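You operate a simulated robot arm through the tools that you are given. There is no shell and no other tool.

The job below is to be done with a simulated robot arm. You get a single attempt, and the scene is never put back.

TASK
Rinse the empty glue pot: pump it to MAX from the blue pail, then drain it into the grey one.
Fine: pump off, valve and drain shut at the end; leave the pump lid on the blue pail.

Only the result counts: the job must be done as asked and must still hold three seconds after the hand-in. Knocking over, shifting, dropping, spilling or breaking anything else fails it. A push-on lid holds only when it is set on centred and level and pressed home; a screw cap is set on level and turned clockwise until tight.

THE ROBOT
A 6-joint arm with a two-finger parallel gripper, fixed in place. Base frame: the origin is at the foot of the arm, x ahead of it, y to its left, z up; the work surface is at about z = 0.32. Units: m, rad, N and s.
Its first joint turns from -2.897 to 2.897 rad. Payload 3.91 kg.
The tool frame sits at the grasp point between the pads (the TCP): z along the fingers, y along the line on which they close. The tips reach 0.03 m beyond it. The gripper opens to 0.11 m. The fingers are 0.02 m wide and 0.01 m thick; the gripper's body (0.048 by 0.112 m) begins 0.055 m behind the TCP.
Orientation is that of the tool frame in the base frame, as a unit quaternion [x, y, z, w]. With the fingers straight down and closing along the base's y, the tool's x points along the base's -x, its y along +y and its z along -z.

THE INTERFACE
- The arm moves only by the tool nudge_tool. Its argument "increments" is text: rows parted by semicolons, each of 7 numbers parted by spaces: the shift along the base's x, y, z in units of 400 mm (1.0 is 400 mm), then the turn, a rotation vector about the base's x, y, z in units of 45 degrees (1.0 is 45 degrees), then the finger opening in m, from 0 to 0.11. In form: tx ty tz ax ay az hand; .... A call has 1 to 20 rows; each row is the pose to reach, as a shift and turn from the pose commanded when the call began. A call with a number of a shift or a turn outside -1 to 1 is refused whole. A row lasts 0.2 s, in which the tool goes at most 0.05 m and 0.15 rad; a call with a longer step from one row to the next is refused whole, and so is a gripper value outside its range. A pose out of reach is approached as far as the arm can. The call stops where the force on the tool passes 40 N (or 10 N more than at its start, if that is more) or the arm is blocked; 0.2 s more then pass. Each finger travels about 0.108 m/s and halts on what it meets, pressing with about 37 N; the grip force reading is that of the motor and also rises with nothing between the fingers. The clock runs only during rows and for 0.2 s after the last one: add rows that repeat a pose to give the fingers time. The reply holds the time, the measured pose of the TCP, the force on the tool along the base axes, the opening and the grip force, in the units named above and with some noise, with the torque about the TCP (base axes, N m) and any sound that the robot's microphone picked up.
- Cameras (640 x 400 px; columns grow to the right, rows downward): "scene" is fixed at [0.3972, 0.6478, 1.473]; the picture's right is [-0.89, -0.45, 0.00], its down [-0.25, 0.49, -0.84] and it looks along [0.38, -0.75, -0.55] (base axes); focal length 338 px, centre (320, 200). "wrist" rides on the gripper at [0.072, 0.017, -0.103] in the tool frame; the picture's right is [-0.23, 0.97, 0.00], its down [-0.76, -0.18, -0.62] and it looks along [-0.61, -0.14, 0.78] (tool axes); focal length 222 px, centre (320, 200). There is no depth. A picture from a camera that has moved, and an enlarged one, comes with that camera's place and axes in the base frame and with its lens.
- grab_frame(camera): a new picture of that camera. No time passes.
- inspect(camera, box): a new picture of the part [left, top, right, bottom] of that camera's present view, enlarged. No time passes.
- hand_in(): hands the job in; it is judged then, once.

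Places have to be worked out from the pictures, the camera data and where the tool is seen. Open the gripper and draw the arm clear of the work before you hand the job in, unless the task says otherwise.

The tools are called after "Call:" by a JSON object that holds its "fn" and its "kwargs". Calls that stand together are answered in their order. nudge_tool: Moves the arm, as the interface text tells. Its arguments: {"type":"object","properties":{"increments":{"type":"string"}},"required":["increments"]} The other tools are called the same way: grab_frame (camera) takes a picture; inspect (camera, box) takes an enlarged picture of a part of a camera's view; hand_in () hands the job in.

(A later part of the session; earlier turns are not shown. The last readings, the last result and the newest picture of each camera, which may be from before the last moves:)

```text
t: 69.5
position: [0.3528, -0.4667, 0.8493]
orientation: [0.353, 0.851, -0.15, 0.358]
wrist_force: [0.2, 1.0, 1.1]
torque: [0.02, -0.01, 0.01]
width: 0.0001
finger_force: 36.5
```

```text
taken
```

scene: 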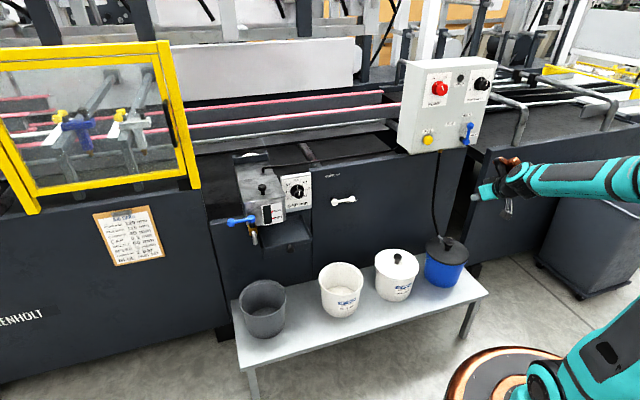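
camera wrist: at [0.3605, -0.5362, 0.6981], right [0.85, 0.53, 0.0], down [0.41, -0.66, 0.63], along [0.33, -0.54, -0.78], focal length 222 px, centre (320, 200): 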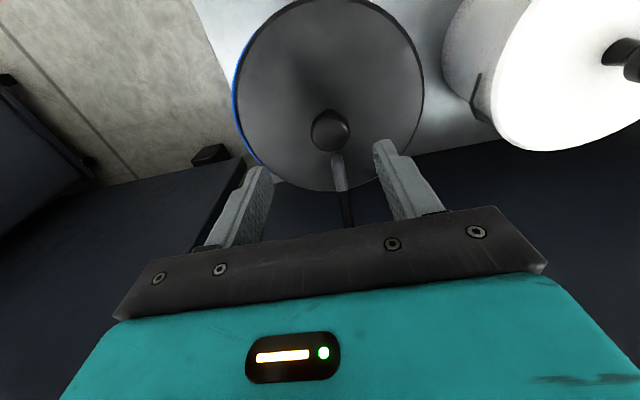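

Lid still well placed. Continue the tilt to horizontal and rise to z≈1.05.

Call:
{"fn": "nudge_tool", "kwargs": {"increments": "0.008 0.009 0.07 -0.1 -0.1 0 0; 0.016 0.018 0.14 -0.2 -0.2 0 0; 0.024 0.027 0.21 -0.3 -0.3 0 0; 0.032 0.036 0.28 -0.4 -0.4 0 0; 0.04 0.045 0.36 -0.5 -0.5 0 0; 0.048 0.054 0.43 -0.6 -0.6 0 0; 0.056 0.062 0.5 -0.707 -0.707 0 0; 0.056 0.062 0.5 -0.707 -0.707 0 0"}}

Call:
{"fn": "grab_frame", "kwargs": {"camera": "wrist"}}

Call:
{"fn": "grab_frame", "kwargs": {"camera": "scene"}}

```text
t: 71.2
position: [0.3767, -0.4442, 1.0496]
orientation: [0.269, 0.649, -0.273, 0.657]
wrist_force: [-0.1, 0.0, -0.9]
torque: [-0.02, -0.01, -0.01]
width: 0.0002
finger_force: 36.9
```

```text
taken
camera wrist: at [0.3152, -0.3595, 0.9756], right [0.69, 0.69, 0.23], down [-0.57, 0.32, 0.75], along [0.45, -0.65, 0.62], focal length 222 px, centre (320, 200)
```

wrist: 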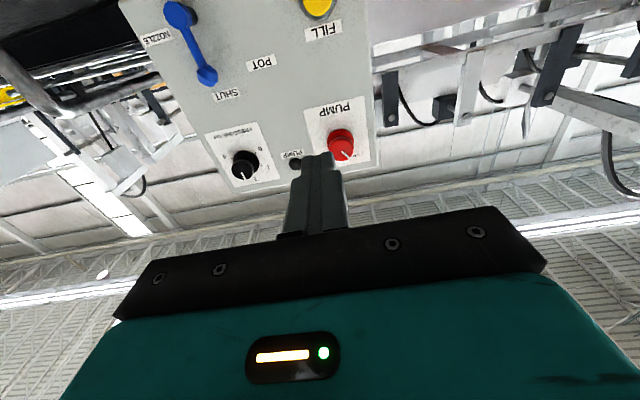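

```text
taken
```

scene: 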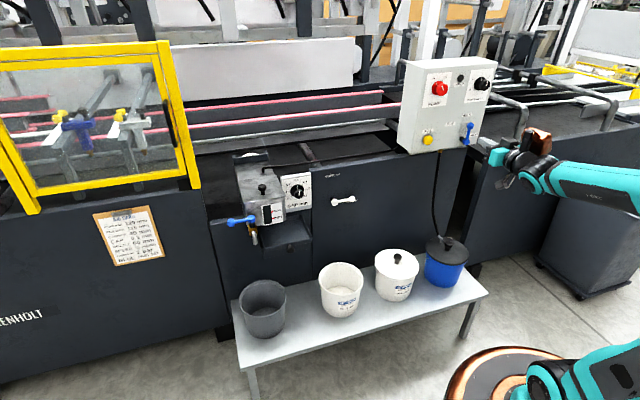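

The panel is in view (upside down). I zoom in for precise positions of the knob, button and lever.

Call:
{"fn": "inspect", "kwargs": {"camera": "wrist", "box": [120, 0, 400, 200]}}

Call:
{"fn": "inspect", "kwargs": {"camera": "scene", "box": [395, 50, 500, 160]}}

```text
2.00 times, centred on (260, 100) of wrist
camera zoom: at [0.3152, -0.3595, 0.9756], right [0.69, 0.69, 0.23], down [-0.57, 0.32, 0.75], along [0.45, -0.65, 0.62], focal length 444 px, centre (440, 400)
```

zoom: 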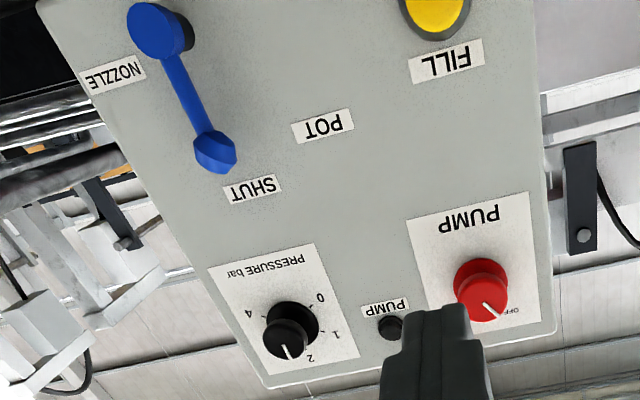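

```text
3.64 times, centred on (448, 105) of scene
camera zoom: at [0.3972, 0.6478, 1.473], right [-0.89, -0.45, 0.0], down [-0.25, 0.49, -0.84], along [0.38, -0.75, -0.55], focal length 1231 px, centre (-144, 546)
```

zoom: 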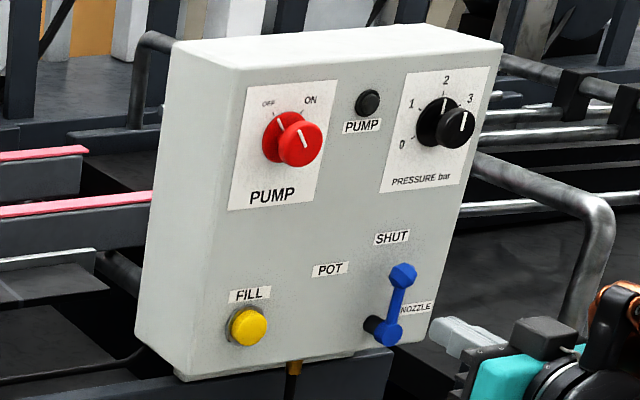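

Triangulated (p along the panel's inward normal, t along the bench): panel face p≈0.85; FILL at t≈-0.03, z≈0.96; red PUMP knob t≈-0.03, z≈1.15; lever hub t≈-0.194, z≈0.935 with ball at z≈1.0 pointing SHUT. I move in front of the valve lever's ball with the fingers open.

Call:
{"fn": "nudge_tool", "kwargs": {"increments": "-0.004 -0.103 -0.025 0 0 0 0.04; -0.008 -0.206 -0.05 0 0 0 0.07; -0.012 -0.309 -0.075 0 0 0 0.07; -0.015 -0.41 -0.1 0 0 0 0.07; -0.018 -0.5125 -0.125 0 0 0 0.07; -0.018 -0.5125 -0.125 0 0 0 0.07"}}

Call:
{"fn": "grab_frame", "kwargs": {"camera": "wrist"}}

Call:
{"fn": "inspect", "kwargs": {"camera": "scene", "box": [395, 50, 535, 170]}}

```text
t: 72.7
position: [0.3695, -0.648, 0.9944]
orientation: [0.27, 0.649, -0.273, 0.657]
wrist_force: [-0.7, 0.8, 0.0]
torque: [-0.01, 0.01, 0.04]
width: 0.07
finger_force: 0.1
```

```text
taken
camera wrist: at [0.3081, -0.5635, 0.9223], right [0.69, 0.69, 0.23], down [-0.57, 0.32, 0.75], along [0.45, -0.65, 0.62], focal length 222 px, centre (320, 200)
```

wrist: 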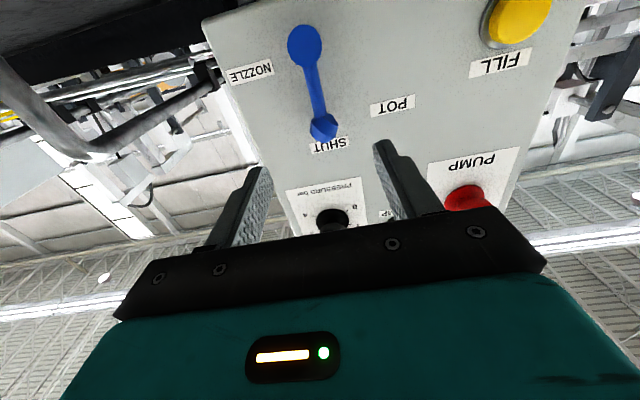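

```text
3.33 times, centred on (465, 110) of scene
camera zoom: at [0.3972, 0.6478, 1.473], right [-0.89, -0.45, 0.0], down [-0.25, 0.49, -0.84], along [0.38, -0.75, -0.55], focal length 1128 px, centre (-163, 500)
```

zoom: 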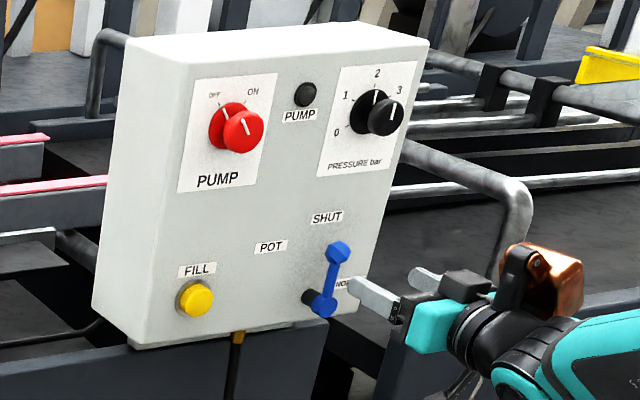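

Refined: ball at t≈-0.196, z≈0.999, p≈0.826 – the fingers straddle it. I advance 8.8 cm and narrow the fingers around the ball as a cage.

Call:
{"fn": "nudge_tool", "kwargs": {"increments": "0.039 -0.039 0.006 0 0 0 0.06; 0.08 -0.08 0.012 0 0 0 0.055; 0.12 -0.12 0.012 0 0 0 0.055; 0.155 -0.155 0.012 0 0 0 0.055; 0.155 -0.155 0.012 0 0 0 0.04; 0.155 -0.155 0.012 0 0 0 0.035; 0.155 -0.155 0.012 0 0 0 0.035"}}

Call:
{"fn": "grab_frame", "kwargs": {"camera": "wrist"}}

Call:
{"fn": "inspect", "kwargs": {"camera": "scene", "box": [395, 80, 535, 170]}}

```text
t: 74.2
position: [0.4327, -0.7096, 1.0021]
orientation: [0.27, 0.649, -0.274, 0.657]
wrist_force: [-0.4, 0.8, 0.3]
torque: [0.01, -0.02, 0.02]
width: 0.035
finger_force: 0.0
```

```text
taken
camera wrist: at [0.3713, -0.626, 0.9291], right [0.69, 0.69, 0.23], down [-0.57, 0.32, 0.75], along [0.45, -0.65, 0.62], focal length 222 px, centre (320, 200)
```

wrist: 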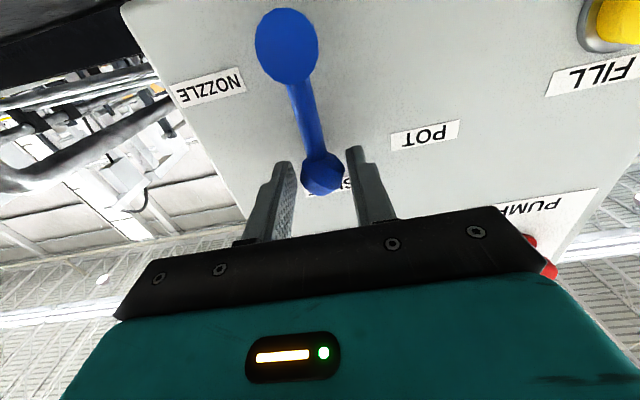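

```text
4.44 times, centred on (465, 125) of scene
camera zoom: at [0.3972, 0.6478, 1.473], right [-0.89, -0.45, 0.0], down [-0.25, 0.49, -0.84], along [0.38, -0.75, -0.55], focal length 1504 px, centre (-324, 533)
```

zoom: 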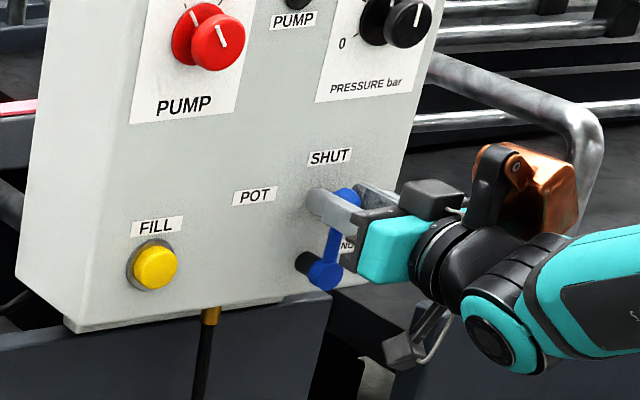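

The ball is caged. The POT label sits ~45° to the left, so I sweep the lever counter-clockwise along its arc by 45°, turning the tool with it.

Call:
{"fn": "nudge_tool", "kwargs": {"increments": "0.0102 0.0102 -0.0006 -0.0786 0.0786 0 0.035; 0.0204 0.0204 -0.0025 -0.157 0.157 0 0.035; 0.0304 0.0304 -0.0057 -0.236 0.236 0 0.035; 0.0401 0.0401 -0.01 -0.314 0.314 0 0.035; 0.0496 0.0496 -0.0156 -0.393 0.393 0 0.035; 0.0587 0.0587 -0.0222 -0.471 0.471 0 0.035; 0.0673 0.0673 -0.03 -0.55 0.55 0 0.035; 0.0755 0.0755 -0.0388 -0.628 0.628 0 0.035; 0.083 0.083 -0.0486 -0.707 0.707 0 0.035; 0.083 0.083 -0.0486 -0.707 0.707 0 0.035"}}

Call:
{"fn": "grab_frame", "kwargs": {"camera": "wrist"}}

Call:
{"fn": "inspect", "kwargs": {"camera": "scene", "box": [395, 80, 535, 170]}}

Call:
{"fn": "inspect", "kwargs": {"camera": "scene", "box": [215, 175, 295, 255]}}

```text
t: 76.5
position: [0.4322, -0.7015, 1.044]
orientation: [0.0, 0.725, -0.461, 0.511]
wrist_force: [-0.2, -0.7, -0.1]
torque: [-0.02, -0.01, 0.01]
width: 0.035
finger_force: 0.1
out of reach, approached as far as the arm can: row 6, 7, 8, 9, 10
```

```text
taken
camera wrist: at [0.3299, -0.6576, 0.9855], right [0.57, 0.67, -0.48], down [-0.18, 0.67, 0.72], along [0.8, -0.32, 0.5], focal length 222 px, centre (320, 200)
```

wrist: 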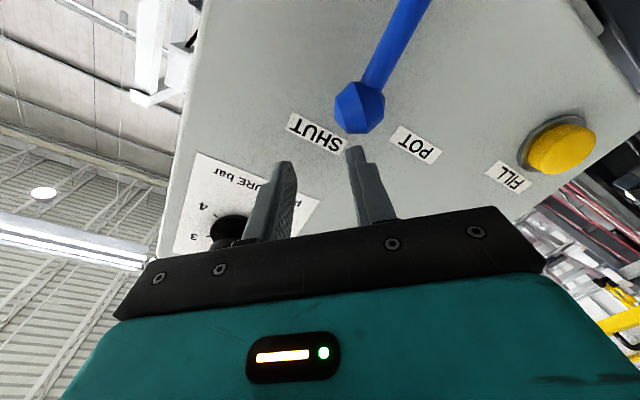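

```text
4.44 times, centred on (465, 125) of scene
camera zoom: at [0.3972, 0.6478, 1.473], right [-0.89, -0.45, 0.0], down [-0.25, 0.49, -0.84], along [0.38, -0.75, -0.55], focal length 1504 px, centre (-324, 533)
```

zoom: 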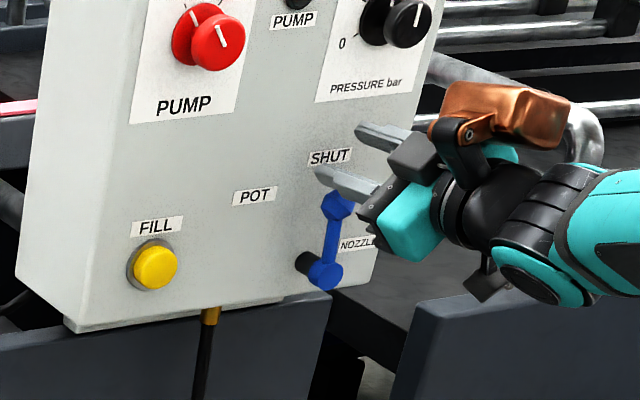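

```text
5.00 times, centred on (255, 215) of scene
camera zoom: at [0.3972, 0.6478, 1.473], right [-0.89, -0.45, 0.0], down [-0.25, 0.49, -0.84], along [0.38, -0.75, -0.55], focal length 1692 px, centre (645, 125)
```

zoom: 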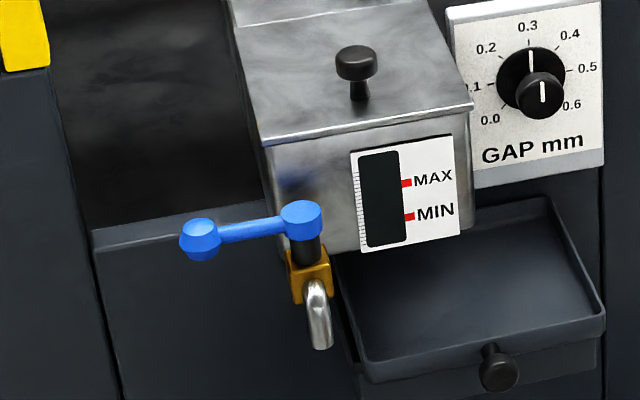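

The tool-roll in that direction runs out of reach; the lever stayed at SHUT. I back away from the panel and undo the roll.

Call:
{"fn": "nudge_tool", "kwargs": {"increments": "-0.07 0.07 0.03 0 0 0 0.035; -0.14 0.14 0.05 0 0 0 0.035; -0.15 0.13 0.05 0.0786 -0.0786 0 0.035; -0.16 0.12 0.05 0.157 -0.157 0 0.035; -0.17 0.11 0.05 0.236 -0.236 0 0.035; -0.18 0.1 0.05 0.314 -0.314 0 0.035; -0.19 0.09 0.05 0.393 -0.393 0 0.035; -0.2 0.08 0.05 0.471 -0.471 0 0.035; -0.21 0.07 0.05 0.55 -0.55 0 0.035; -0.22 0.06 0.05 0.628 -0.628 0 0.035; -0.223 0.057 0.0486 0.707 -0.707 0 0.035; -0.223 0.057 0.0486 0.707 -0.707 0 0.035"}}

Call:
{"fn": "grab_frame", "kwargs": {"camera": "wrist"}}

Call:
{"fn": "grab_frame", "kwargs": {"camera": "scene"}}

```text
t: 79.0
position: [0.3431, -0.6787, 1.0662]
orientation: [0.263, 0.657, -0.23, 0.669]
wrist_force: [-1.2, 0.1, -0.6]
torque: [-0.01, 0.02, 0.01]
width: 0.0355
finger_force: 0.0
```

```text
taken
camera wrist: at [0.2779, -0.5954, 0.9948], right [0.63, 0.73, 0.28], down [-0.61, 0.24, 0.75], along [0.48, -0.64, 0.6], focal length 222 px, centre (320, 200)
```

wrist: 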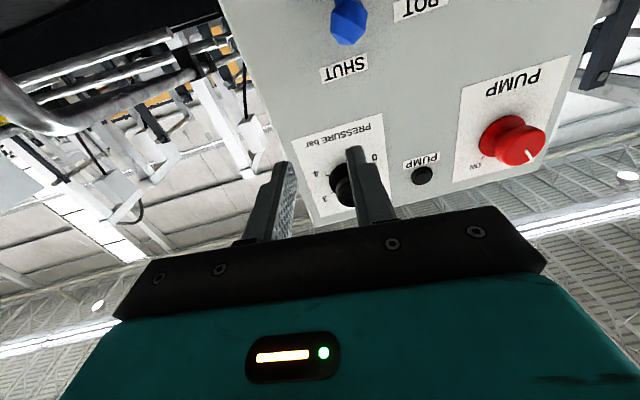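

```text
taken
```

scene: 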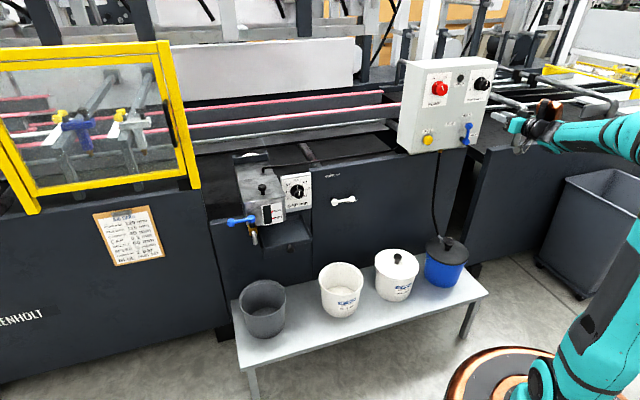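

The new baseline is the reached pose; orientation is off by ~4° yaw and ~3° roll. I correct that, re-centre on the lever ball and cage it again (this time I'll push without rolling).

Call:
{"fn": "nudge_tool", "kwargs": {"increments": "0.024 0.024 -0.053 -0.015 0.015 -0.031 0.055; 0.05 0.05 -0.106 -0.03 0.03 -0.062 0.055; 0.073 0.073 -0.158 -0.045 0.045 -0.093 0.055; 0.073 0.073 -0.158 -0.045 0.045 -0.093 0.055"}}

Call:
{"fn": "grab_frame", "kwargs": {"camera": "wrist"}}

```text
t: 80.0
position: [0.3723, -0.6508, 1.0023]
orientation: [0.27, 0.654, -0.27, 0.653]
wrist_force: [0.4, 1.0, -0.1]
torque: [-0.02, 0.03, 0.01]
width: 0.0551
finger_force: 0.1
```

```text
taken
camera wrist: at [0.3105, -0.565, 0.9304], right [0.69, 0.69, 0.23], down [-0.56, 0.31, 0.76], along [0.45, -0.65, 0.61], focal length 222 px, centre (320, 200)
```

wrist: 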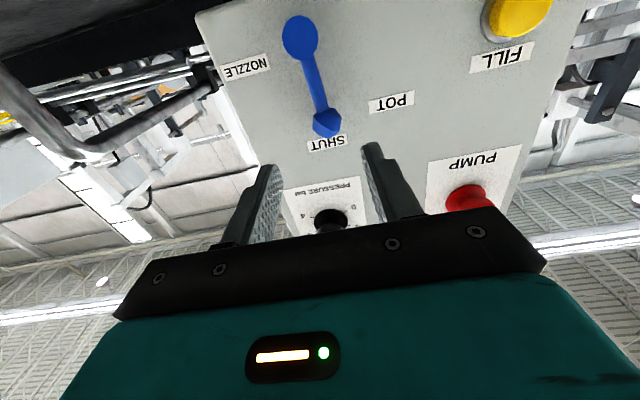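

Orientation is clean. I advance to cage the ball.

Call:
{"fn": "nudge_tool", "kwargs": {"increments": "0.045 -0.035 0 0 0 0 0.055; 0.09 -0.075 0.002 0 0 0 0.055; 0.13 -0.115 0.004 0 0 0 0.055; 0.159 -0.138 0.004 0 0 0 0.055; 0.159 -0.138 0.004 0 0 0 0.045; 0.159 -0.138 0.004 0 0 0 0.04; 0.159 -0.138 0.004 0 0 0 0.04"}}

Call:
{"fn": "grab_frame", "kwargs": {"camera": "wrist"}}

```text
t: 81.7
position: [0.4357, -0.7052, 1.0047]
orientation: [0.269, 0.655, -0.269, 0.652]
wrist_force: [0.8, 0.1, -0.1]
torque: [0.03, 0.02, -0.03]
width: 0.0399
finger_force: 0.0
```

```text
taken
camera wrist: at [0.3743, -0.6209, 0.932], right [0.69, 0.69, 0.23], down [-0.56, 0.31, 0.76], along [0.45, -0.65, 0.61], focal length 222 px, centre (320, 200)
```

wrist: 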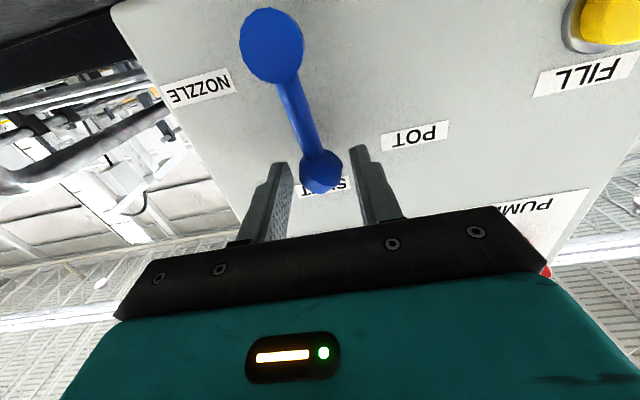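

Ball caged. Now sweep left along the arc, translation only.

Call:
{"fn": "nudge_tool", "kwargs": {"increments": "0.015 0.015 -0.001 0 0 0 0.04; 0.03 0.03 -0.003 0 0 0 0.04; 0.045 0.045 -0.008 0 0 0 0.04; 0.058 0.058 -0.016 0 0 0 0.04; 0.07 0.07 -0.026 0 0 0 0.04; 0.082 0.082 -0.036 0 0 0 0.04; 0.092 0.092 -0.046 0 0 0 0.04; 0.092 0.092 -0.046 0 0 0 0.04"}}

Call:
{"fn": "grab_frame", "kwargs": {"camera": "wrist"}}

Call:
{"fn": "inspect", "kwargs": {"camera": "scene", "box": [395, 80, 535, 170]}}

```text
t: 83.5
position: [0.4709, -0.6682, 0.9873]
orientation: [0.27, 0.654, -0.27, 0.653]
wrist_force: [-14.2, -9.0, 4.8]
torque: [-0.2, 0.12, -0.34]
width: 0.0481
finger_force: 8.0
```

```text
taken
camera wrist: at [0.4106, -0.5829, 0.9155], right [0.69, 0.69, 0.23], down [-0.57, 0.31, 0.76], along [0.45, -0.65, 0.61], focal length 222 px, centre (320, 200)
```

wrist: 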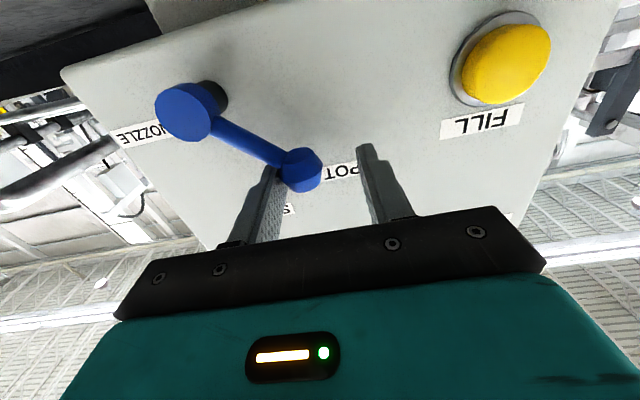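

```text
4.44 times, centred on (465, 125) of scene
camera zoom: at [0.3972, 0.6478, 1.473], right [-0.89, -0.45, 0.0], down [-0.25, 0.49, -0.84], along [0.38, -0.75, -0.55], focal length 1504 px, centre (-324, 533)
```

zoom: 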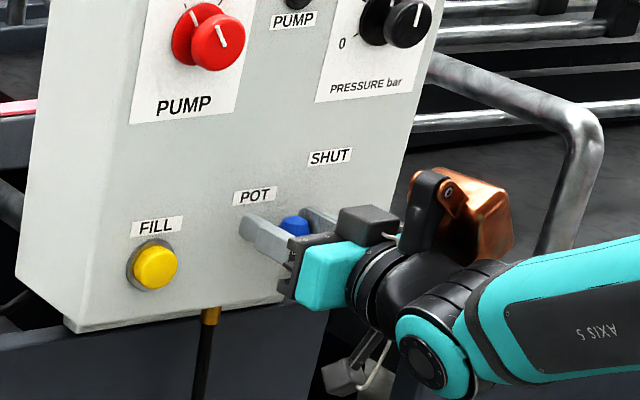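

The lever is at 45° toward POT against its stop. I ease off a few mm and withdraw straight back, then look.

Call:
{"fn": "nudge_tool", "kwargs": {"increments": "-0.01 -0.01 0.003 0 0 0 0.05; -0.014 -0.014 0.003 0 0 0 0.055; -0.05 0.022 0.003 0 0 0 0.055; -0.1 0.072 0.003 0 0 0 0.055; -0.15 0.122 0.003 0 0 0 0.055; -0.2 0.172 0.003 0 0 0 0.055; -0.2 0.172 0.003 0 0 0 0.055"}}

Call:
{"fn": "grab_frame", "kwargs": {"camera": "wrist"}}

Call:
{"fn": "inspect", "kwargs": {"camera": "scene", "box": [395, 50, 535, 170]}}

Call:
{"fn": "inspect", "kwargs": {"camera": "scene", "box": [215, 175, 295, 255]}}

```text
t: 85.0
position: [0.3934, -0.601, 0.989]
orientation: [0.271, 0.654, -0.271, 0.653]
wrist_force: [0.4, -0.2, 0.9]
torque: [-0.01, -0.01, 0.0]
width: 0.0551
finger_force: 0.1
```

```text
taken
camera wrist: at [0.3322, -0.515, 0.9175], right [0.69, 0.69, 0.23], down [-0.57, 0.31, 0.76], along [0.45, -0.65, 0.61], focal length 222 px, centre (320, 200)
```

wrist: 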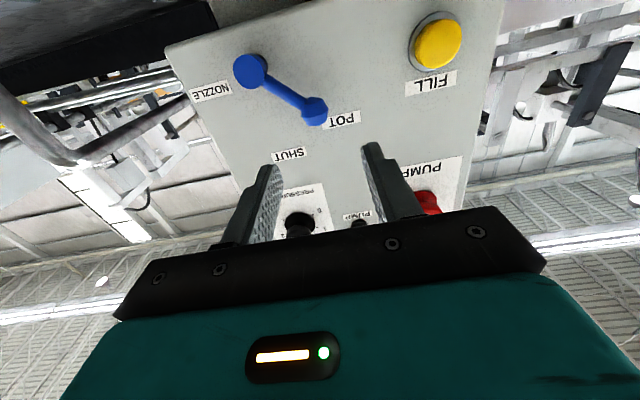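

```text
3.33 times, centred on (465, 110) of scene
camera zoom: at [0.3972, 0.6478, 1.473], right [-0.89, -0.45, 0.0], down [-0.25, 0.49, -0.84], along [0.38, -0.75, -0.55], focal length 1128 px, centre (-163, 500)
```

zoom: 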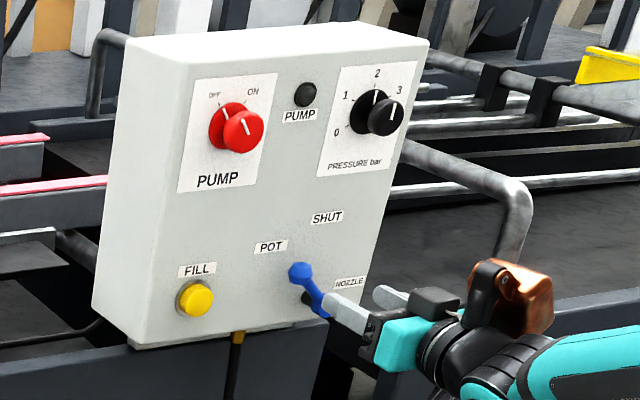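

```text
5.00 times, centred on (255, 215) of scene
camera zoom: at [0.3972, 0.6478, 1.473], right [-0.89, -0.45, 0.0], down [-0.25, 0.49, -0.84], along [0.38, -0.75, -0.55], focal length 1692 px, centre (645, 125)
```

zoom: 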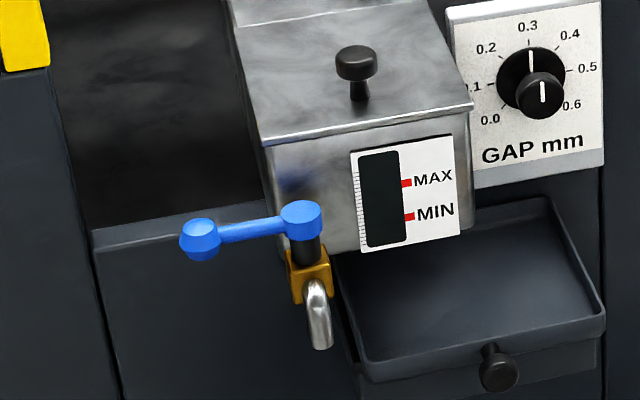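

Valve reads POT; pot gauge still empty. Next the red PUMP knob: I move in front of it.

Call:
{"fn": "nudge_tool", "kwargs": {"increments": "0.044 0.037 0.08 0 0 0 0.065; 0.09 0.075 0.16 0 0 0 0.065; 0.134 0.112 0.24 0 0 0 0.065; 0.178 0.15 0.32 0 0 0 0.065; 0.2225 0.1875 0.4 0 0 0 0.065; 0.2225 0.1875 0.4 0 0 0 0.065"}}

Call:
{"fn": "grab_frame", "kwargs": {"camera": "wrist"}}

Call:
{"fn": "inspect", "kwargs": {"camera": "scene", "box": [395, 30, 535, 150]}}

```text
t: 86.5
position: [0.4816, -0.5241, 1.1504]
orientation: [0.271, 0.653, -0.271, 0.652]
wrist_force: [0.8, -0.2, -0.5]
torque: [-0.01, 0.05, -0.01]
width: 0.0649
finger_force: 0.1
```

```text
taken
camera wrist: at [0.4202, -0.4396, 1.0783], right [0.69, 0.69, 0.23], down [-0.56, 0.31, 0.76], along [0.45, -0.65, 0.61], focal length 222 px, centre (320, 200)
```

wrist: 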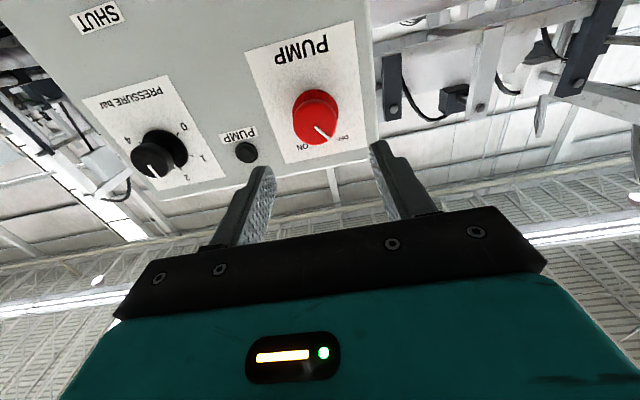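

```text
3.33 times, centred on (465, 90) of scene
camera zoom: at [0.3972, 0.6478, 1.473], right [-0.89, -0.45, 0.0], down [-0.25, 0.49, -0.84], along [0.38, -0.75, -0.55], focal length 1128 px, centre (-163, 567)
```

zoom: 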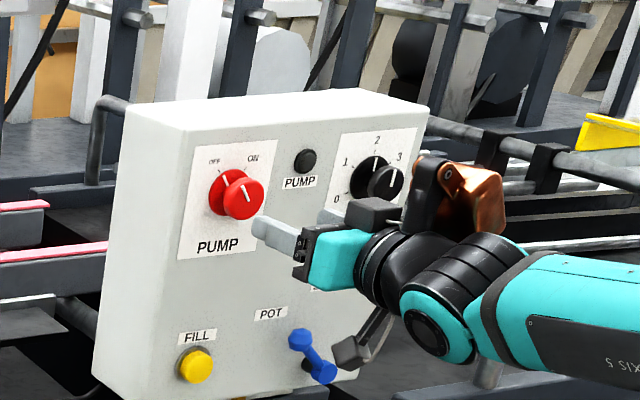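

Knob centre refined to t≈-0.037, z≈1.15. I advance around it and close the fingers.

Call:
{"fn": "nudge_tool", "kwargs": {"increments": "0.04 -0.045 0 0 0 0 0.065; 0.08 -0.09 0 0 0 0 0.065; 0.12 -0.135 0 0 0 0 0.065; 0.1575 -0.1785 0 0 0 0 0.065; 0.1575 -0.1785 0 0 0 0 0.05; 0.1575 -0.1785 0 0 0 0 0.03; 0.1575 -0.1785 0 0 0 0 0.0; 0.1575 -0.1785 0 0 0 0 0.0"}}

Call:
{"fn": "grab_frame", "kwargs": {"camera": "wrist"}}

```text
t: 88.2
position: [0.5455, -0.5955, 1.1479]
orientation: [0.27, 0.654, -0.27, 0.653]
wrist_force: [3.9, -1.7, 4.5]
torque: [-0.05, -0.02, 0.06]
width: 0.0414
finger_force: 44.9
```

```text
taken
camera wrist: at [0.4835, -0.51, 1.0766], right [0.69, 0.69, 0.23], down [-0.57, 0.31, 0.76], along [0.45, -0.65, 0.61], focal length 222 px, centre (320, 200)
```

wrist: 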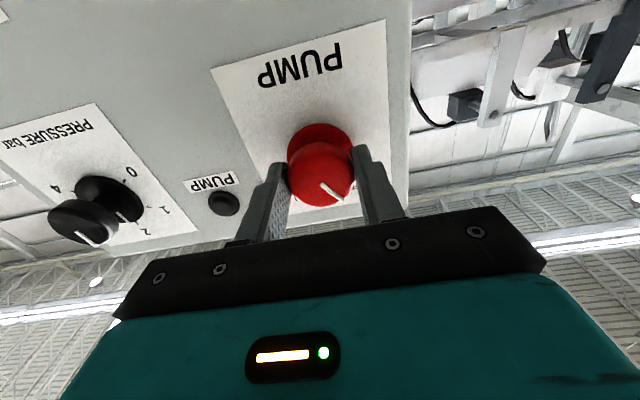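

Knob gripped. I turn clockwise (about +p) 45° first and check.

Call:
{"fn": "nudge_tool", "kwargs": {"increments": "0 0 0 0.1 -0.1 0 0; 0 0 0 0.2 -0.2 0 0; 0 0 0 0.3 -0.3 0 0; 0 0 0 0.4 -0.4 0 0; 0 0 0 0.5 -0.5 0 0; 0 0 0 0.6 -0.6 0 0; 0 0 0 0.707 -0.707 0 0; 0 0 0 0.707 -0.707 0 0"}}

Call:
{"fn": "inspect", "kwargs": {"camera": "scene", "box": [395, 30, 535, 150]}}

Call:
{"fn": "inspect", "kwargs": {"camera": "scene", "box": [215, 175, 295, 255]}}

Call:
{"fn": "grab_frame", "kwargs": {"camera": "wrist"}}

```text
t: 90.0
position: [0.5454, -0.5938, 1.1476]
orientation: [0.499, 0.5, 0.002, 0.708]
wrist_force: [17.9, 2.8, 29.4]
torque: [-0.49, -0.41, 0.45]
width: 0.0412
finger_force: 45.1
```

```text
3.33 times, centred on (465, 90) of scene
camera zoom: at [0.3972, 0.6478, 1.473], right [-0.89, -0.45, 0.0], down [-0.25, 0.49, -0.84], along [0.38, -0.75, -0.55], focal length 1128 px, centre (-163, 567)
```

zoom: 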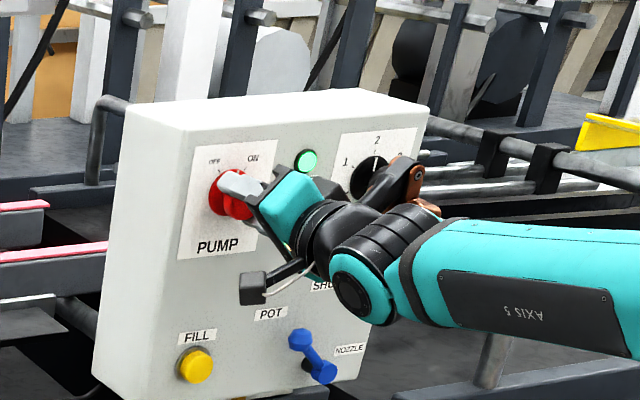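

```text
5.00 times, centred on (255, 215) of scene
camera zoom: at [0.3972, 0.6478, 1.473], right [-0.89, -0.45, 0.0], down [-0.25, 0.49, -0.84], along [0.38, -0.75, -0.55], focal length 1692 px, centre (645, 125)
```

zoom: 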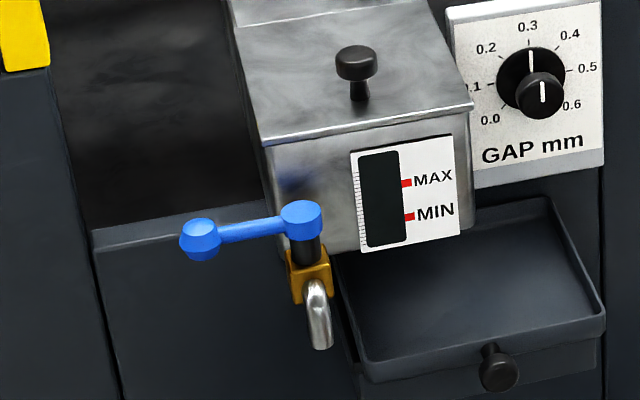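

```text
taken
camera wrist: at [0.5167, -0.4766, 1.1098], right [0.37, 0.38, 0.85], down [-0.91, -0.03, 0.41], along [0.18, -0.93, 0.33], focal length 222 px, centre (320, 200)
```

wrist: 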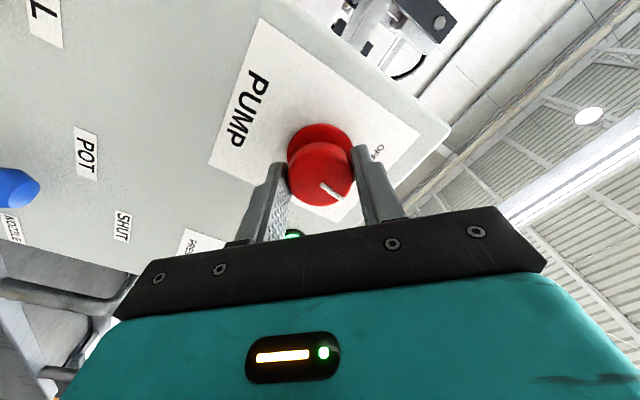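

The PUMP lamp is lit; the gauge isn't moving yet. I turn on further toward the ON mark, watching the force.

Call:
{"fn": "nudge_tool", "kwargs": {"increments": "0 0 -0.005 0.1 -0.1 0 0; 0 0 -0.005 0.2 -0.2 0 0; 0 0 -0.005 0.3 -0.3 0 0; 0 0 -0.005 0.4 -0.4 0 0; 0 0 -0.005 0.4 -0.4 0 0"}}

Call:
{"fn": "grab_frame", "kwargs": {"camera": "wrist"}}

Call:
{"fn": "inspect", "kwargs": {"camera": "scene", "box": [215, 175, 295, 255]}}

```text
t: 90.4
position: [0.5453, -0.5935, 1.149]
orientation: [0.512, 0.485, 0.023, 0.708]
wrist_force: [6.2, 11.5, 0.9]
torque: [0.21, 0.23, 0.46]
width: 0.0415
finger_force: 44.7
stopped in row 1: the force on the tool passed its limit at 49 N (the readings are from after the stop); the commanded pose is now the measured one
```

```text
taken
camera wrist: at [0.5184, -0.475, 1.1134], right [0.33, 0.34, 0.88], down [-0.93, -0.05, 0.37], along [0.17, -0.94, 0.3], focal length 222 px, centre (320, 200)
```

wrist: 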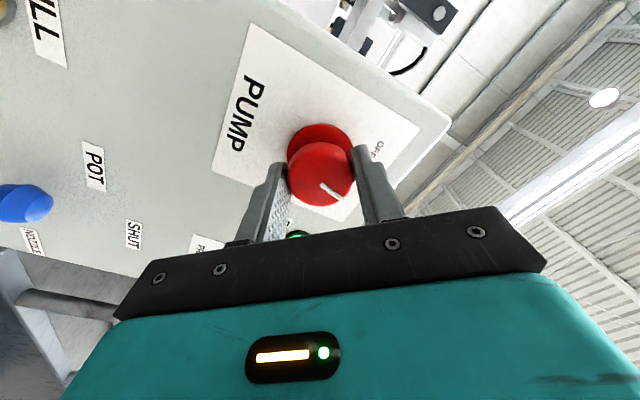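

```text
5.00 times, centred on (255, 215) of scene
camera zoom: at [0.3972, 0.6478, 1.473], right [-0.89, -0.45, 0.0], down [-0.25, 0.49, -0.84], along [0.38, -0.75, -0.55], focal length 1692 px, centre (645, 125)
```

zoom: 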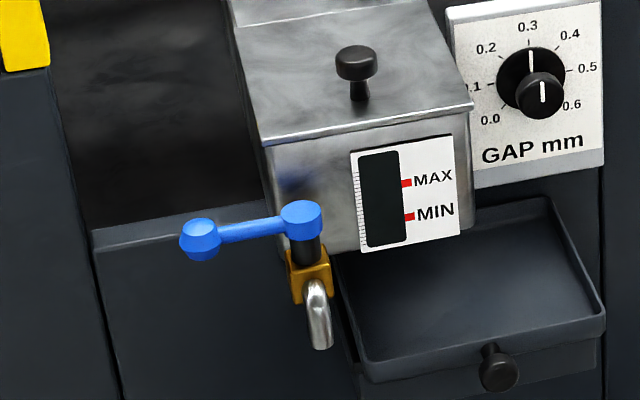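

Pointer is only about mid-way; the stop came from an off-axis force (my shift went the wrong way). I continue turning with a small corrective shift up and left.

Call:
{"fn": "nudge_tool", "kwargs": {"increments": "0.002 0.002 0.003 0.05 -0.05 0 0; 0.003 0.003 0.005 0.13 -0.13 0 0; 0.003 0.003 0.005 0.21 -0.21 0 0"}}

Call:
{"fn": "grab_frame", "kwargs": {"camera": "wrist"}}

```text
t: 91.2
position: [0.5455, -0.5933, 1.1494]
orientation: [0.567, 0.421, 0.104, 0.7]
wrist_force: [-9.9, 21.8, -18.7]
torque: [0.3, 0.32, 0.17]
width: 0.0416
finger_force: 45.3
```

```text
taken
camera wrist: at [0.5234, -0.4701, 1.1303], right [0.18, 0.18, 0.97], down [-0.97, -0.09, 0.2], along [0.13, -0.98, 0.16], focal length 222 px, centre (320, 200)
```

wrist: 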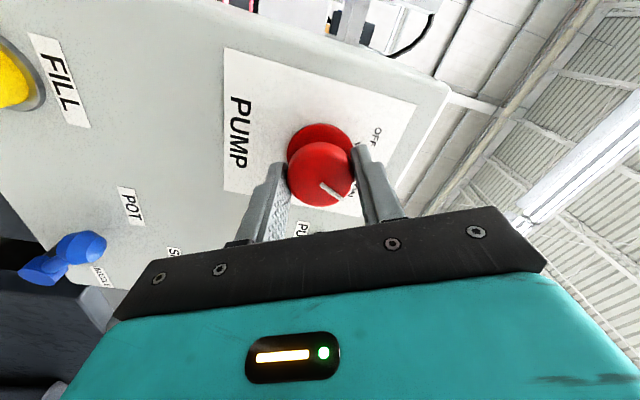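

Pointer is ~18° past vertical; ON is near 45°. Continue 27° more with corrections for the side loads.

Call:
{"fn": "nudge_tool", "kwargs": {"increments": "-0.002 0.003 -0.004 0.04 -0.04 0 0; -0.002 0.003 -0.004 0.12 -0.12 0 0; -0.002 0.003 -0.004 0.2 -0.2 0 0"}}

Call:
{"fn": "nudge_tool", "kwargs": {"increments": "0 0 0 0.08 -0.08 0 0; 0 0 0 0.16 -0.16 0 0; 0 0 0 0.22 -0.22 0 0"}}

Call:
{"fn": "grab_frame", "kwargs": {"camera": "wrist"}}

Call:
{"fn": "inspect", "kwargs": {"camera": "scene", "box": [215, 175, 295, 255]}}

```text
t: 92.0
position: [0.5467, -0.5937, 1.1513]
orientation: [0.61, 0.354, 0.181, 0.685]
wrist_force: [5.1, -9.2, 0.9]
torque: [-0.35, 0.47, -0.21]
width: 0.0414
finger_force: 44.9
```

```text
t: 92.8
position: [0.5464, -0.5914, 1.1498]
orientation: [0.648, 0.278, 0.264, 0.658]
wrist_force: [13.9, -7.6, 10.7]
torque: [-0.6, 0.39, 0.25]
width: 0.0415
finger_force: 45.2
```

```text
taken
camera wrist: at [0.5243, -0.4674, 1.1648], right [-0.15, -0.14, 0.98], down [-0.98, -0.1, -0.16], along [0.12, -0.98, -0.12], focal length 222 px, centre (320, 200)
```

wrist: 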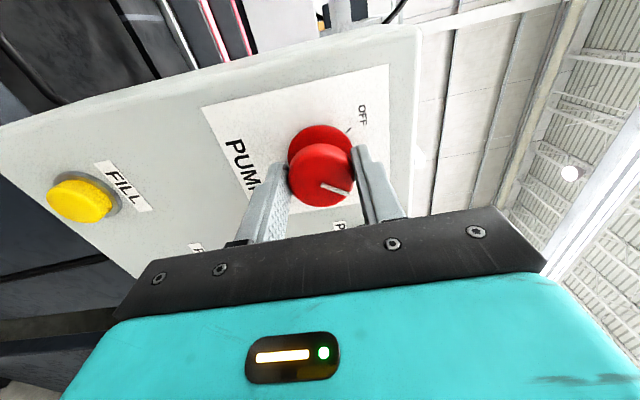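

```text
5.00 times, centred on (255, 215) of scene
camera zoom: at [0.3972, 0.6478, 1.473], right [-0.89, -0.45, 0.0], down [-0.25, 0.49, -0.84], along [0.38, -0.75, -0.55], focal length 1692 px, centre (645, 125)
```

zoom: 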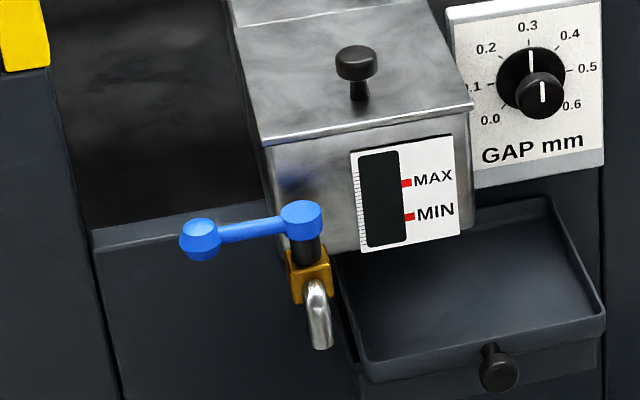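

The tool has now rolled 90°; lamp was lit, gauge unchanged – the FILL button evidently controls filling. I release the knob and back off.

Call:
{"fn": "nudge_tool", "kwargs": {"increments": "0 0 0 0 0 0 0.03; 0 0 0 0 0 0 0.05; 0 0 0 0 0 0 0.065; 0 0 0 0 0 0 0.065; -0.04 0.04 0 0 0 0 0.065; -0.09 0.09 0 0 0 0 0.065; -0.14 0.14 0 0 0 0 0.065; -0.19 0.19 0 0 0 0 0.065; -0.19 0.19 0 0 0 0 0.065"}}

Call:
{"fn": "inspect", "kwargs": {"camera": "scene", "box": [395, 30, 535, 150]}}

Call:
{"fn": "grab_frame", "kwargs": {"camera": "wrist"}}

Call:
{"fn": "inspect", "kwargs": {"camera": "scene", "box": [215, 175, 295, 255]}}

```text
t: 94.8
position: [0.47, -0.517, 1.1482]
orientation: [0.648, 0.279, 0.263, 0.658]
wrist_force: [0.9, 0.4, 0.2]
torque: [-0.02, -0.02, 0.0]
width: 0.065
finger_force: 0.1
```

```text
3.33 times, centred on (465, 90) of scene
camera zoom: at [0.3972, 0.6478, 1.473], right [-0.89, -0.45, 0.0], down [-0.25, 0.49, -0.84], along [0.38, -0.75, -0.55], focal length 1128 px, centre (-163, 567)
```

zoom: 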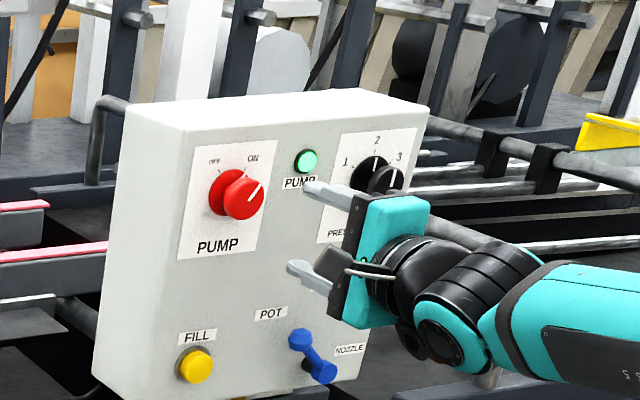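

```text
taken
camera wrist: at [0.4478, -0.3929, 1.163], right [-0.15, -0.14, 0.98], down [-0.98, -0.1, -0.16], along [0.12, -0.98, -0.12], focal length 222 px, centre (320, 200)
```

wrist: 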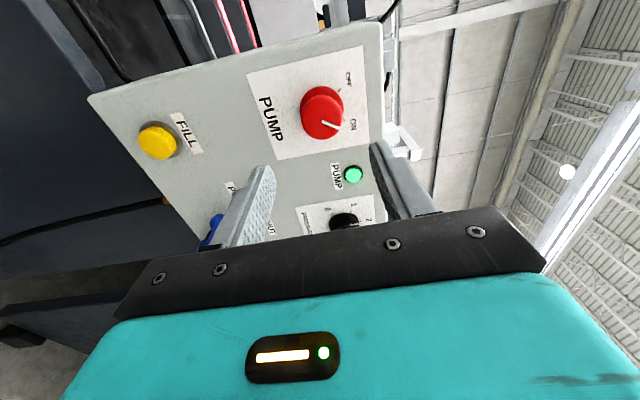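

```text
5.00 times, centred on (255, 215) of scene
camera zoom: at [0.3972, 0.6478, 1.473], right [-0.89, -0.45, 0.0], down [-0.25, 0.49, -0.84], along [0.38, -0.75, -0.55], focal length 1692 px, centre (645, 125)
```

zoom: 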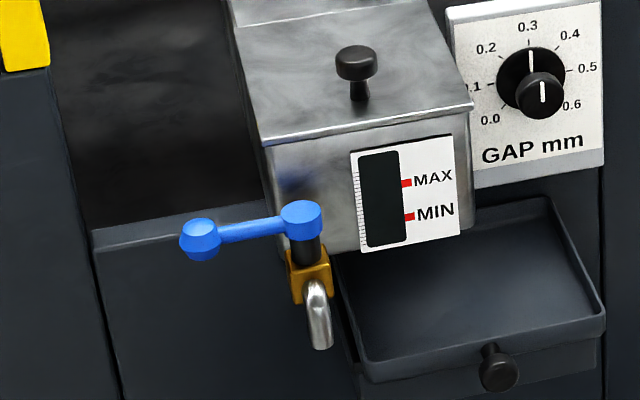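

Pump is ON with green lamp, valve at POT. FILL is at t≈-0.028, z≈0.958; I close the fingers and move in front of the button.

Call:
{"fn": "nudge_tool", "kwargs": {"increments": "0 0 -0.1 0 0 0 0.03; 0 0 -0.2 0 0 0 0; 0.03 -0.02 -0.3 0 0 0 0; 0.06 -0.05 -0.4 0 0 0 0; 0.1 -0.08 -0.4725 0 0 0 0; 0.136 -0.1185 -0.4725 0 0 0 0; 0.136 -0.1185 -0.4725 0 0 0 0"}}

Call:
{"fn": "grab_frame", "kwargs": {"camera": "wrist"}}

Call:
{"fn": "inspect", "kwargs": {"camera": "scene", "box": [395, 50, 535, 170]}}

```text
t: 96.4
position: [0.5187, -0.5694, 0.9596]
orientation: [0.647, 0.282, 0.267, 0.656]
wrist_force: [1.0, 0.8, 0.5]
torque: [-0.01, 0.01, 0.02]
width: 0.0002
finger_force: 36.9
out of reach, approached as far as the arm can: row 5, 6, 7
```

```text
taken
camera wrist: at [0.4957, -0.4443, 0.9748], right [-0.14, -0.14, 0.98], down [-0.98, -0.11, -0.16], along [0.13, -0.98, -0.13], focal length 222 px, centre (320, 200)
```

wrist: 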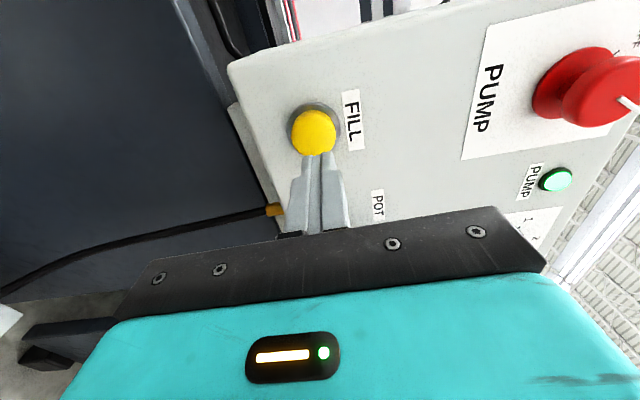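

```text
3.33 times, centred on (465, 110) of scene
camera zoom: at [0.3972, 0.6478, 1.473], right [-0.89, -0.45, 0.0], down [-0.25, 0.49, -0.84], along [0.38, -0.75, -0.55], focal length 1128 px, centre (-163, 500)
```

zoom: 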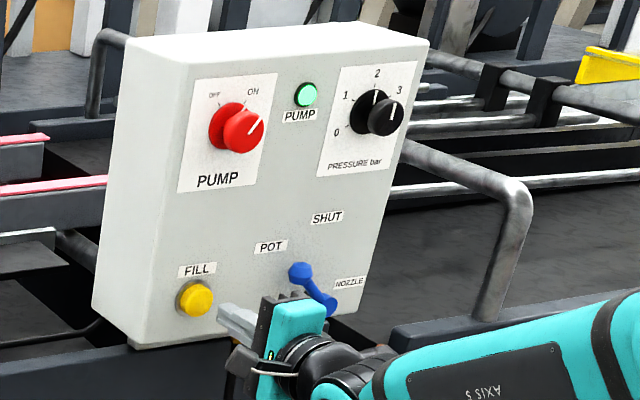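

Slightly out of reach with the 90° roll; I roll the tool back 45° here and re-centre on the button.

Call:
{"fn": "nudge_tool", "kwargs": {"increments": "-0.01 0.02 0 -0.1 0.1 0 0; -0.01 0.02 0 -0.2 0.2 0 0; -0.01 0.02 0 -0.3 0.3 0 0; -0.01 0.02 0 -0.4 0.4 0 0; -0.005 0.015 0 -0.5 0.5 0 0; 0.005 0.015 0 -0.6 0.6 0 0; 0.0125 0.0125 0 -0.707 0.707 0 0; 0.0125 0.0125 0 -0.707 0.707 0 0"}}

Call:
{"fn": "grab_frame", "kwargs": {"camera": "wrist"}}

```text
t: 98.2
position: [0.5211, -0.5667, 0.9625]
orientation: [0.49, 0.51, -0.004, 0.707]
wrist_force: [-0.3, 0.2, 0.0]
torque: [0.05, 0.01, 0.02]
width: 0.0001
finger_force: 37.1
out of reach, approached as far as the arm can: row 7, 8
```

```text
taken
camera wrist: at [0.4895, -0.4502, 0.9212], right [0.38, 0.39, 0.84], down [-0.9, -0.03, 0.43], along [0.2, -0.92, 0.34], focal length 222 px, centre (320, 200)
```

wrist: 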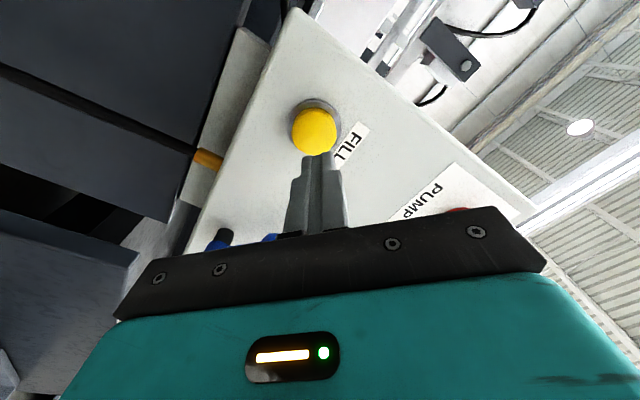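

Only ~4 mm off the button's centre, which is within its face. I push forward in small steps from here to see if the press is reachable.

Call:
{"fn": "nudge_tool", "kwargs": {"increments": "0.03 -0.03 0 0 0 0 0; 0.055 -0.055 -0.005 0 0 0 0; 0.063 -0.063 -0.01 0 0 0 0; 0.063 -0.063 -0.01 0 0 0 0"}}

Call:
{"fn": "grab_frame", "kwargs": {"camera": "wrist"}}

```text
t: 99.2
position: [0.5421, -0.5953, 0.9601]
orientation: [0.491, 0.51, -0.004, 0.707]
wrist_force: [-0.4, 0.1, 0.1]
torque: [0.02, -0.01, 0.02]
width: 0.0
finger_force: 36.2
out of reach, approached as far as the arm can: row 3, 4
```

```text
taken
camera wrist: at [0.5105, -0.4782, 0.919], right [0.38, 0.39, 0.84], down [-0.9, -0.03, 0.43], along [0.2, -0.92, 0.34], focal length 222 px, centre (320, 200)
```

wrist: 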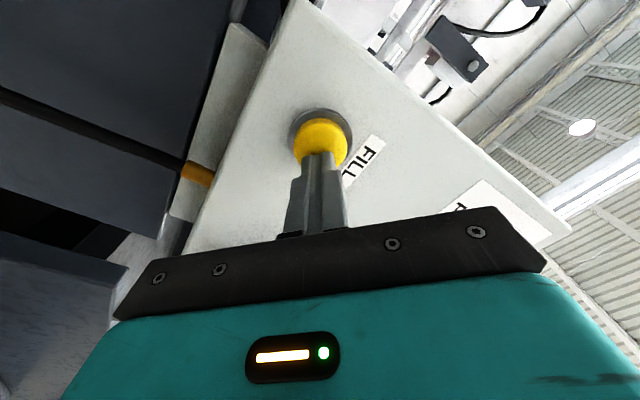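

The limit is tied to the heading relative to the arm's plane, so I yaw the tool +6° (toward +x) and re-approach the button.

Call:
{"fn": "nudge_tool", "kwargs": {"increments": "-0.0065 0.0265 0 0 0 0.045 0; -0.0065 0.0265 0 0 0 0.09 0; -0.0065 0.0265 0 0 0 0.133 0; 0.003 0.017 0 0 0 0.133 0; 0.011 0.009 0 0 0 0.133 0; 0.011 0.009 0 0 0 0.133 0"}}

Call:
{"fn": "grab_frame", "kwargs": {"camera": "wrist"}}

Call:
{"fn": "inspect", "kwargs": {"camera": "scene", "box": [395, 80, 475, 170]}}

```text
t: 100.6
position: [0.546, -0.5911, 0.9588]
orientation: [0.466, 0.531, 0.029, 0.707]
wrist_force: [-1.1, 1.0, -0.5]
torque: [0.03, 0.0, -0.02]
width: 0.0001
finger_force: 37.2
```

```text
taken
camera wrist: at [0.505, -0.478, 0.9184], right [0.34, 0.43, 0.84], down [-0.9, -0.12, 0.43], along [0.28, -0.9, 0.34], focal length 222 px, centre (320, 200)
```

wrist: 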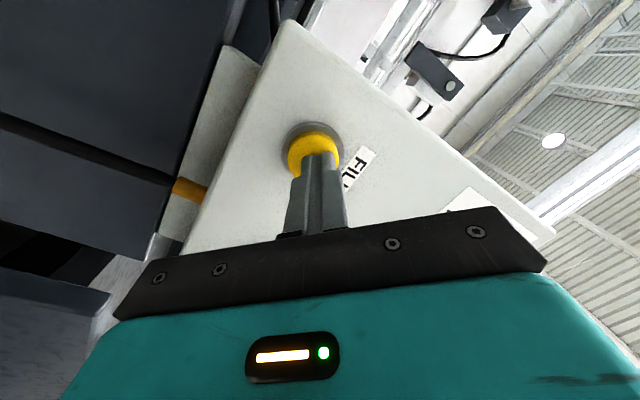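

```text
4.44 times, centred on (435, 125) of scene
camera zoom: at [0.3972, 0.6478, 1.473], right [-0.89, -0.45, 0.0], down [-0.25, 0.49, -0.84], along [0.38, -0.75, -0.55], focal length 1504 px, centre (-191, 533)
```

zoom: 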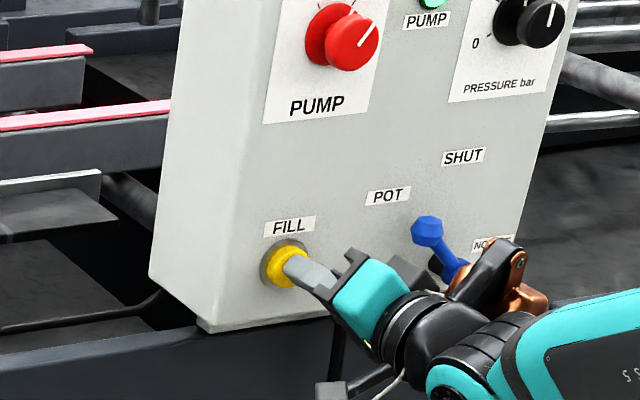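

Reachable now and nearly touching. I press forward a few mm and check the gauge.

Call:
{"fn": "nudge_tool", "kwargs": {"increments": "0.005 -0.005 0 0 0 0 0; 0.01 -0.01 0 0 0 0 0; 0.014 -0.014 0 0 0 0 0"}}

Call:
{"fn": "inspect", "kwargs": {"camera": "scene", "box": [215, 175, 295, 255]}}

Call:
{"fn": "inspect", "kwargs": {"camera": "scene", "box": [395, 80, 475, 170]}}

```text
t: 101.4
position: [0.5517, -0.5966, 0.9599]
orientation: [0.466, 0.531, 0.03, 0.707]
wrist_force: [-13.7, 16.6, -2.4]
torque: [0.13, 0.1, 0.0]
width: 0.0
finger_force: 37.0
heard: click
```

```text
5.00 times, centred on (255, 215) of scene
camera zoom: at [0.3972, 0.6478, 1.473], right [-0.89, -0.45, 0.0], down [-0.25, 0.49, -0.84], along [0.38, -0.75, -0.55], focal length 1692 px, centre (645, 125)
```

zoom: 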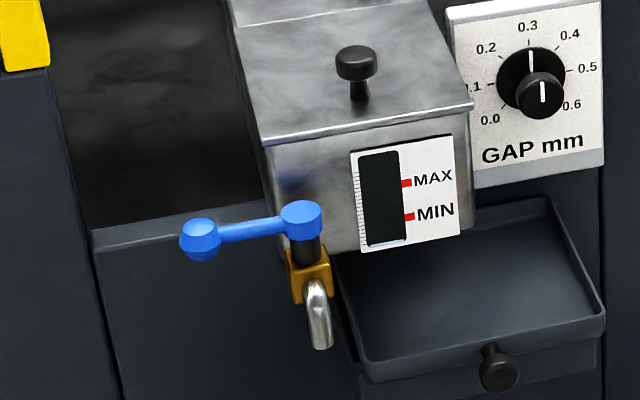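

```text
4.44 times, centred on (435, 125) of scene
camera zoom: at [0.3972, 0.6478, 1.473], right [-0.89, -0.45, 0.0], down [-0.25, 0.49, -0.84], along [0.38, -0.75, -0.55], focal length 1504 px, centre (-191, 533)
```

zoom: 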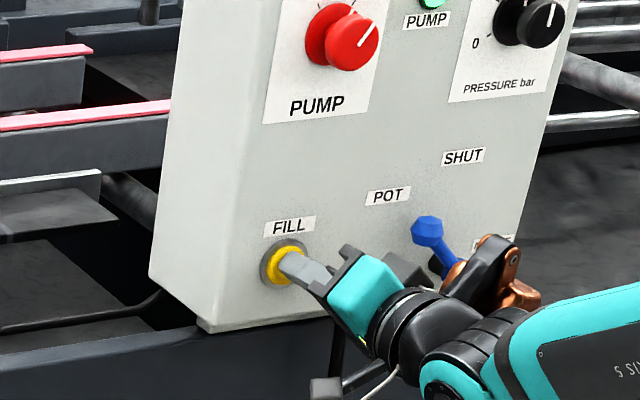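

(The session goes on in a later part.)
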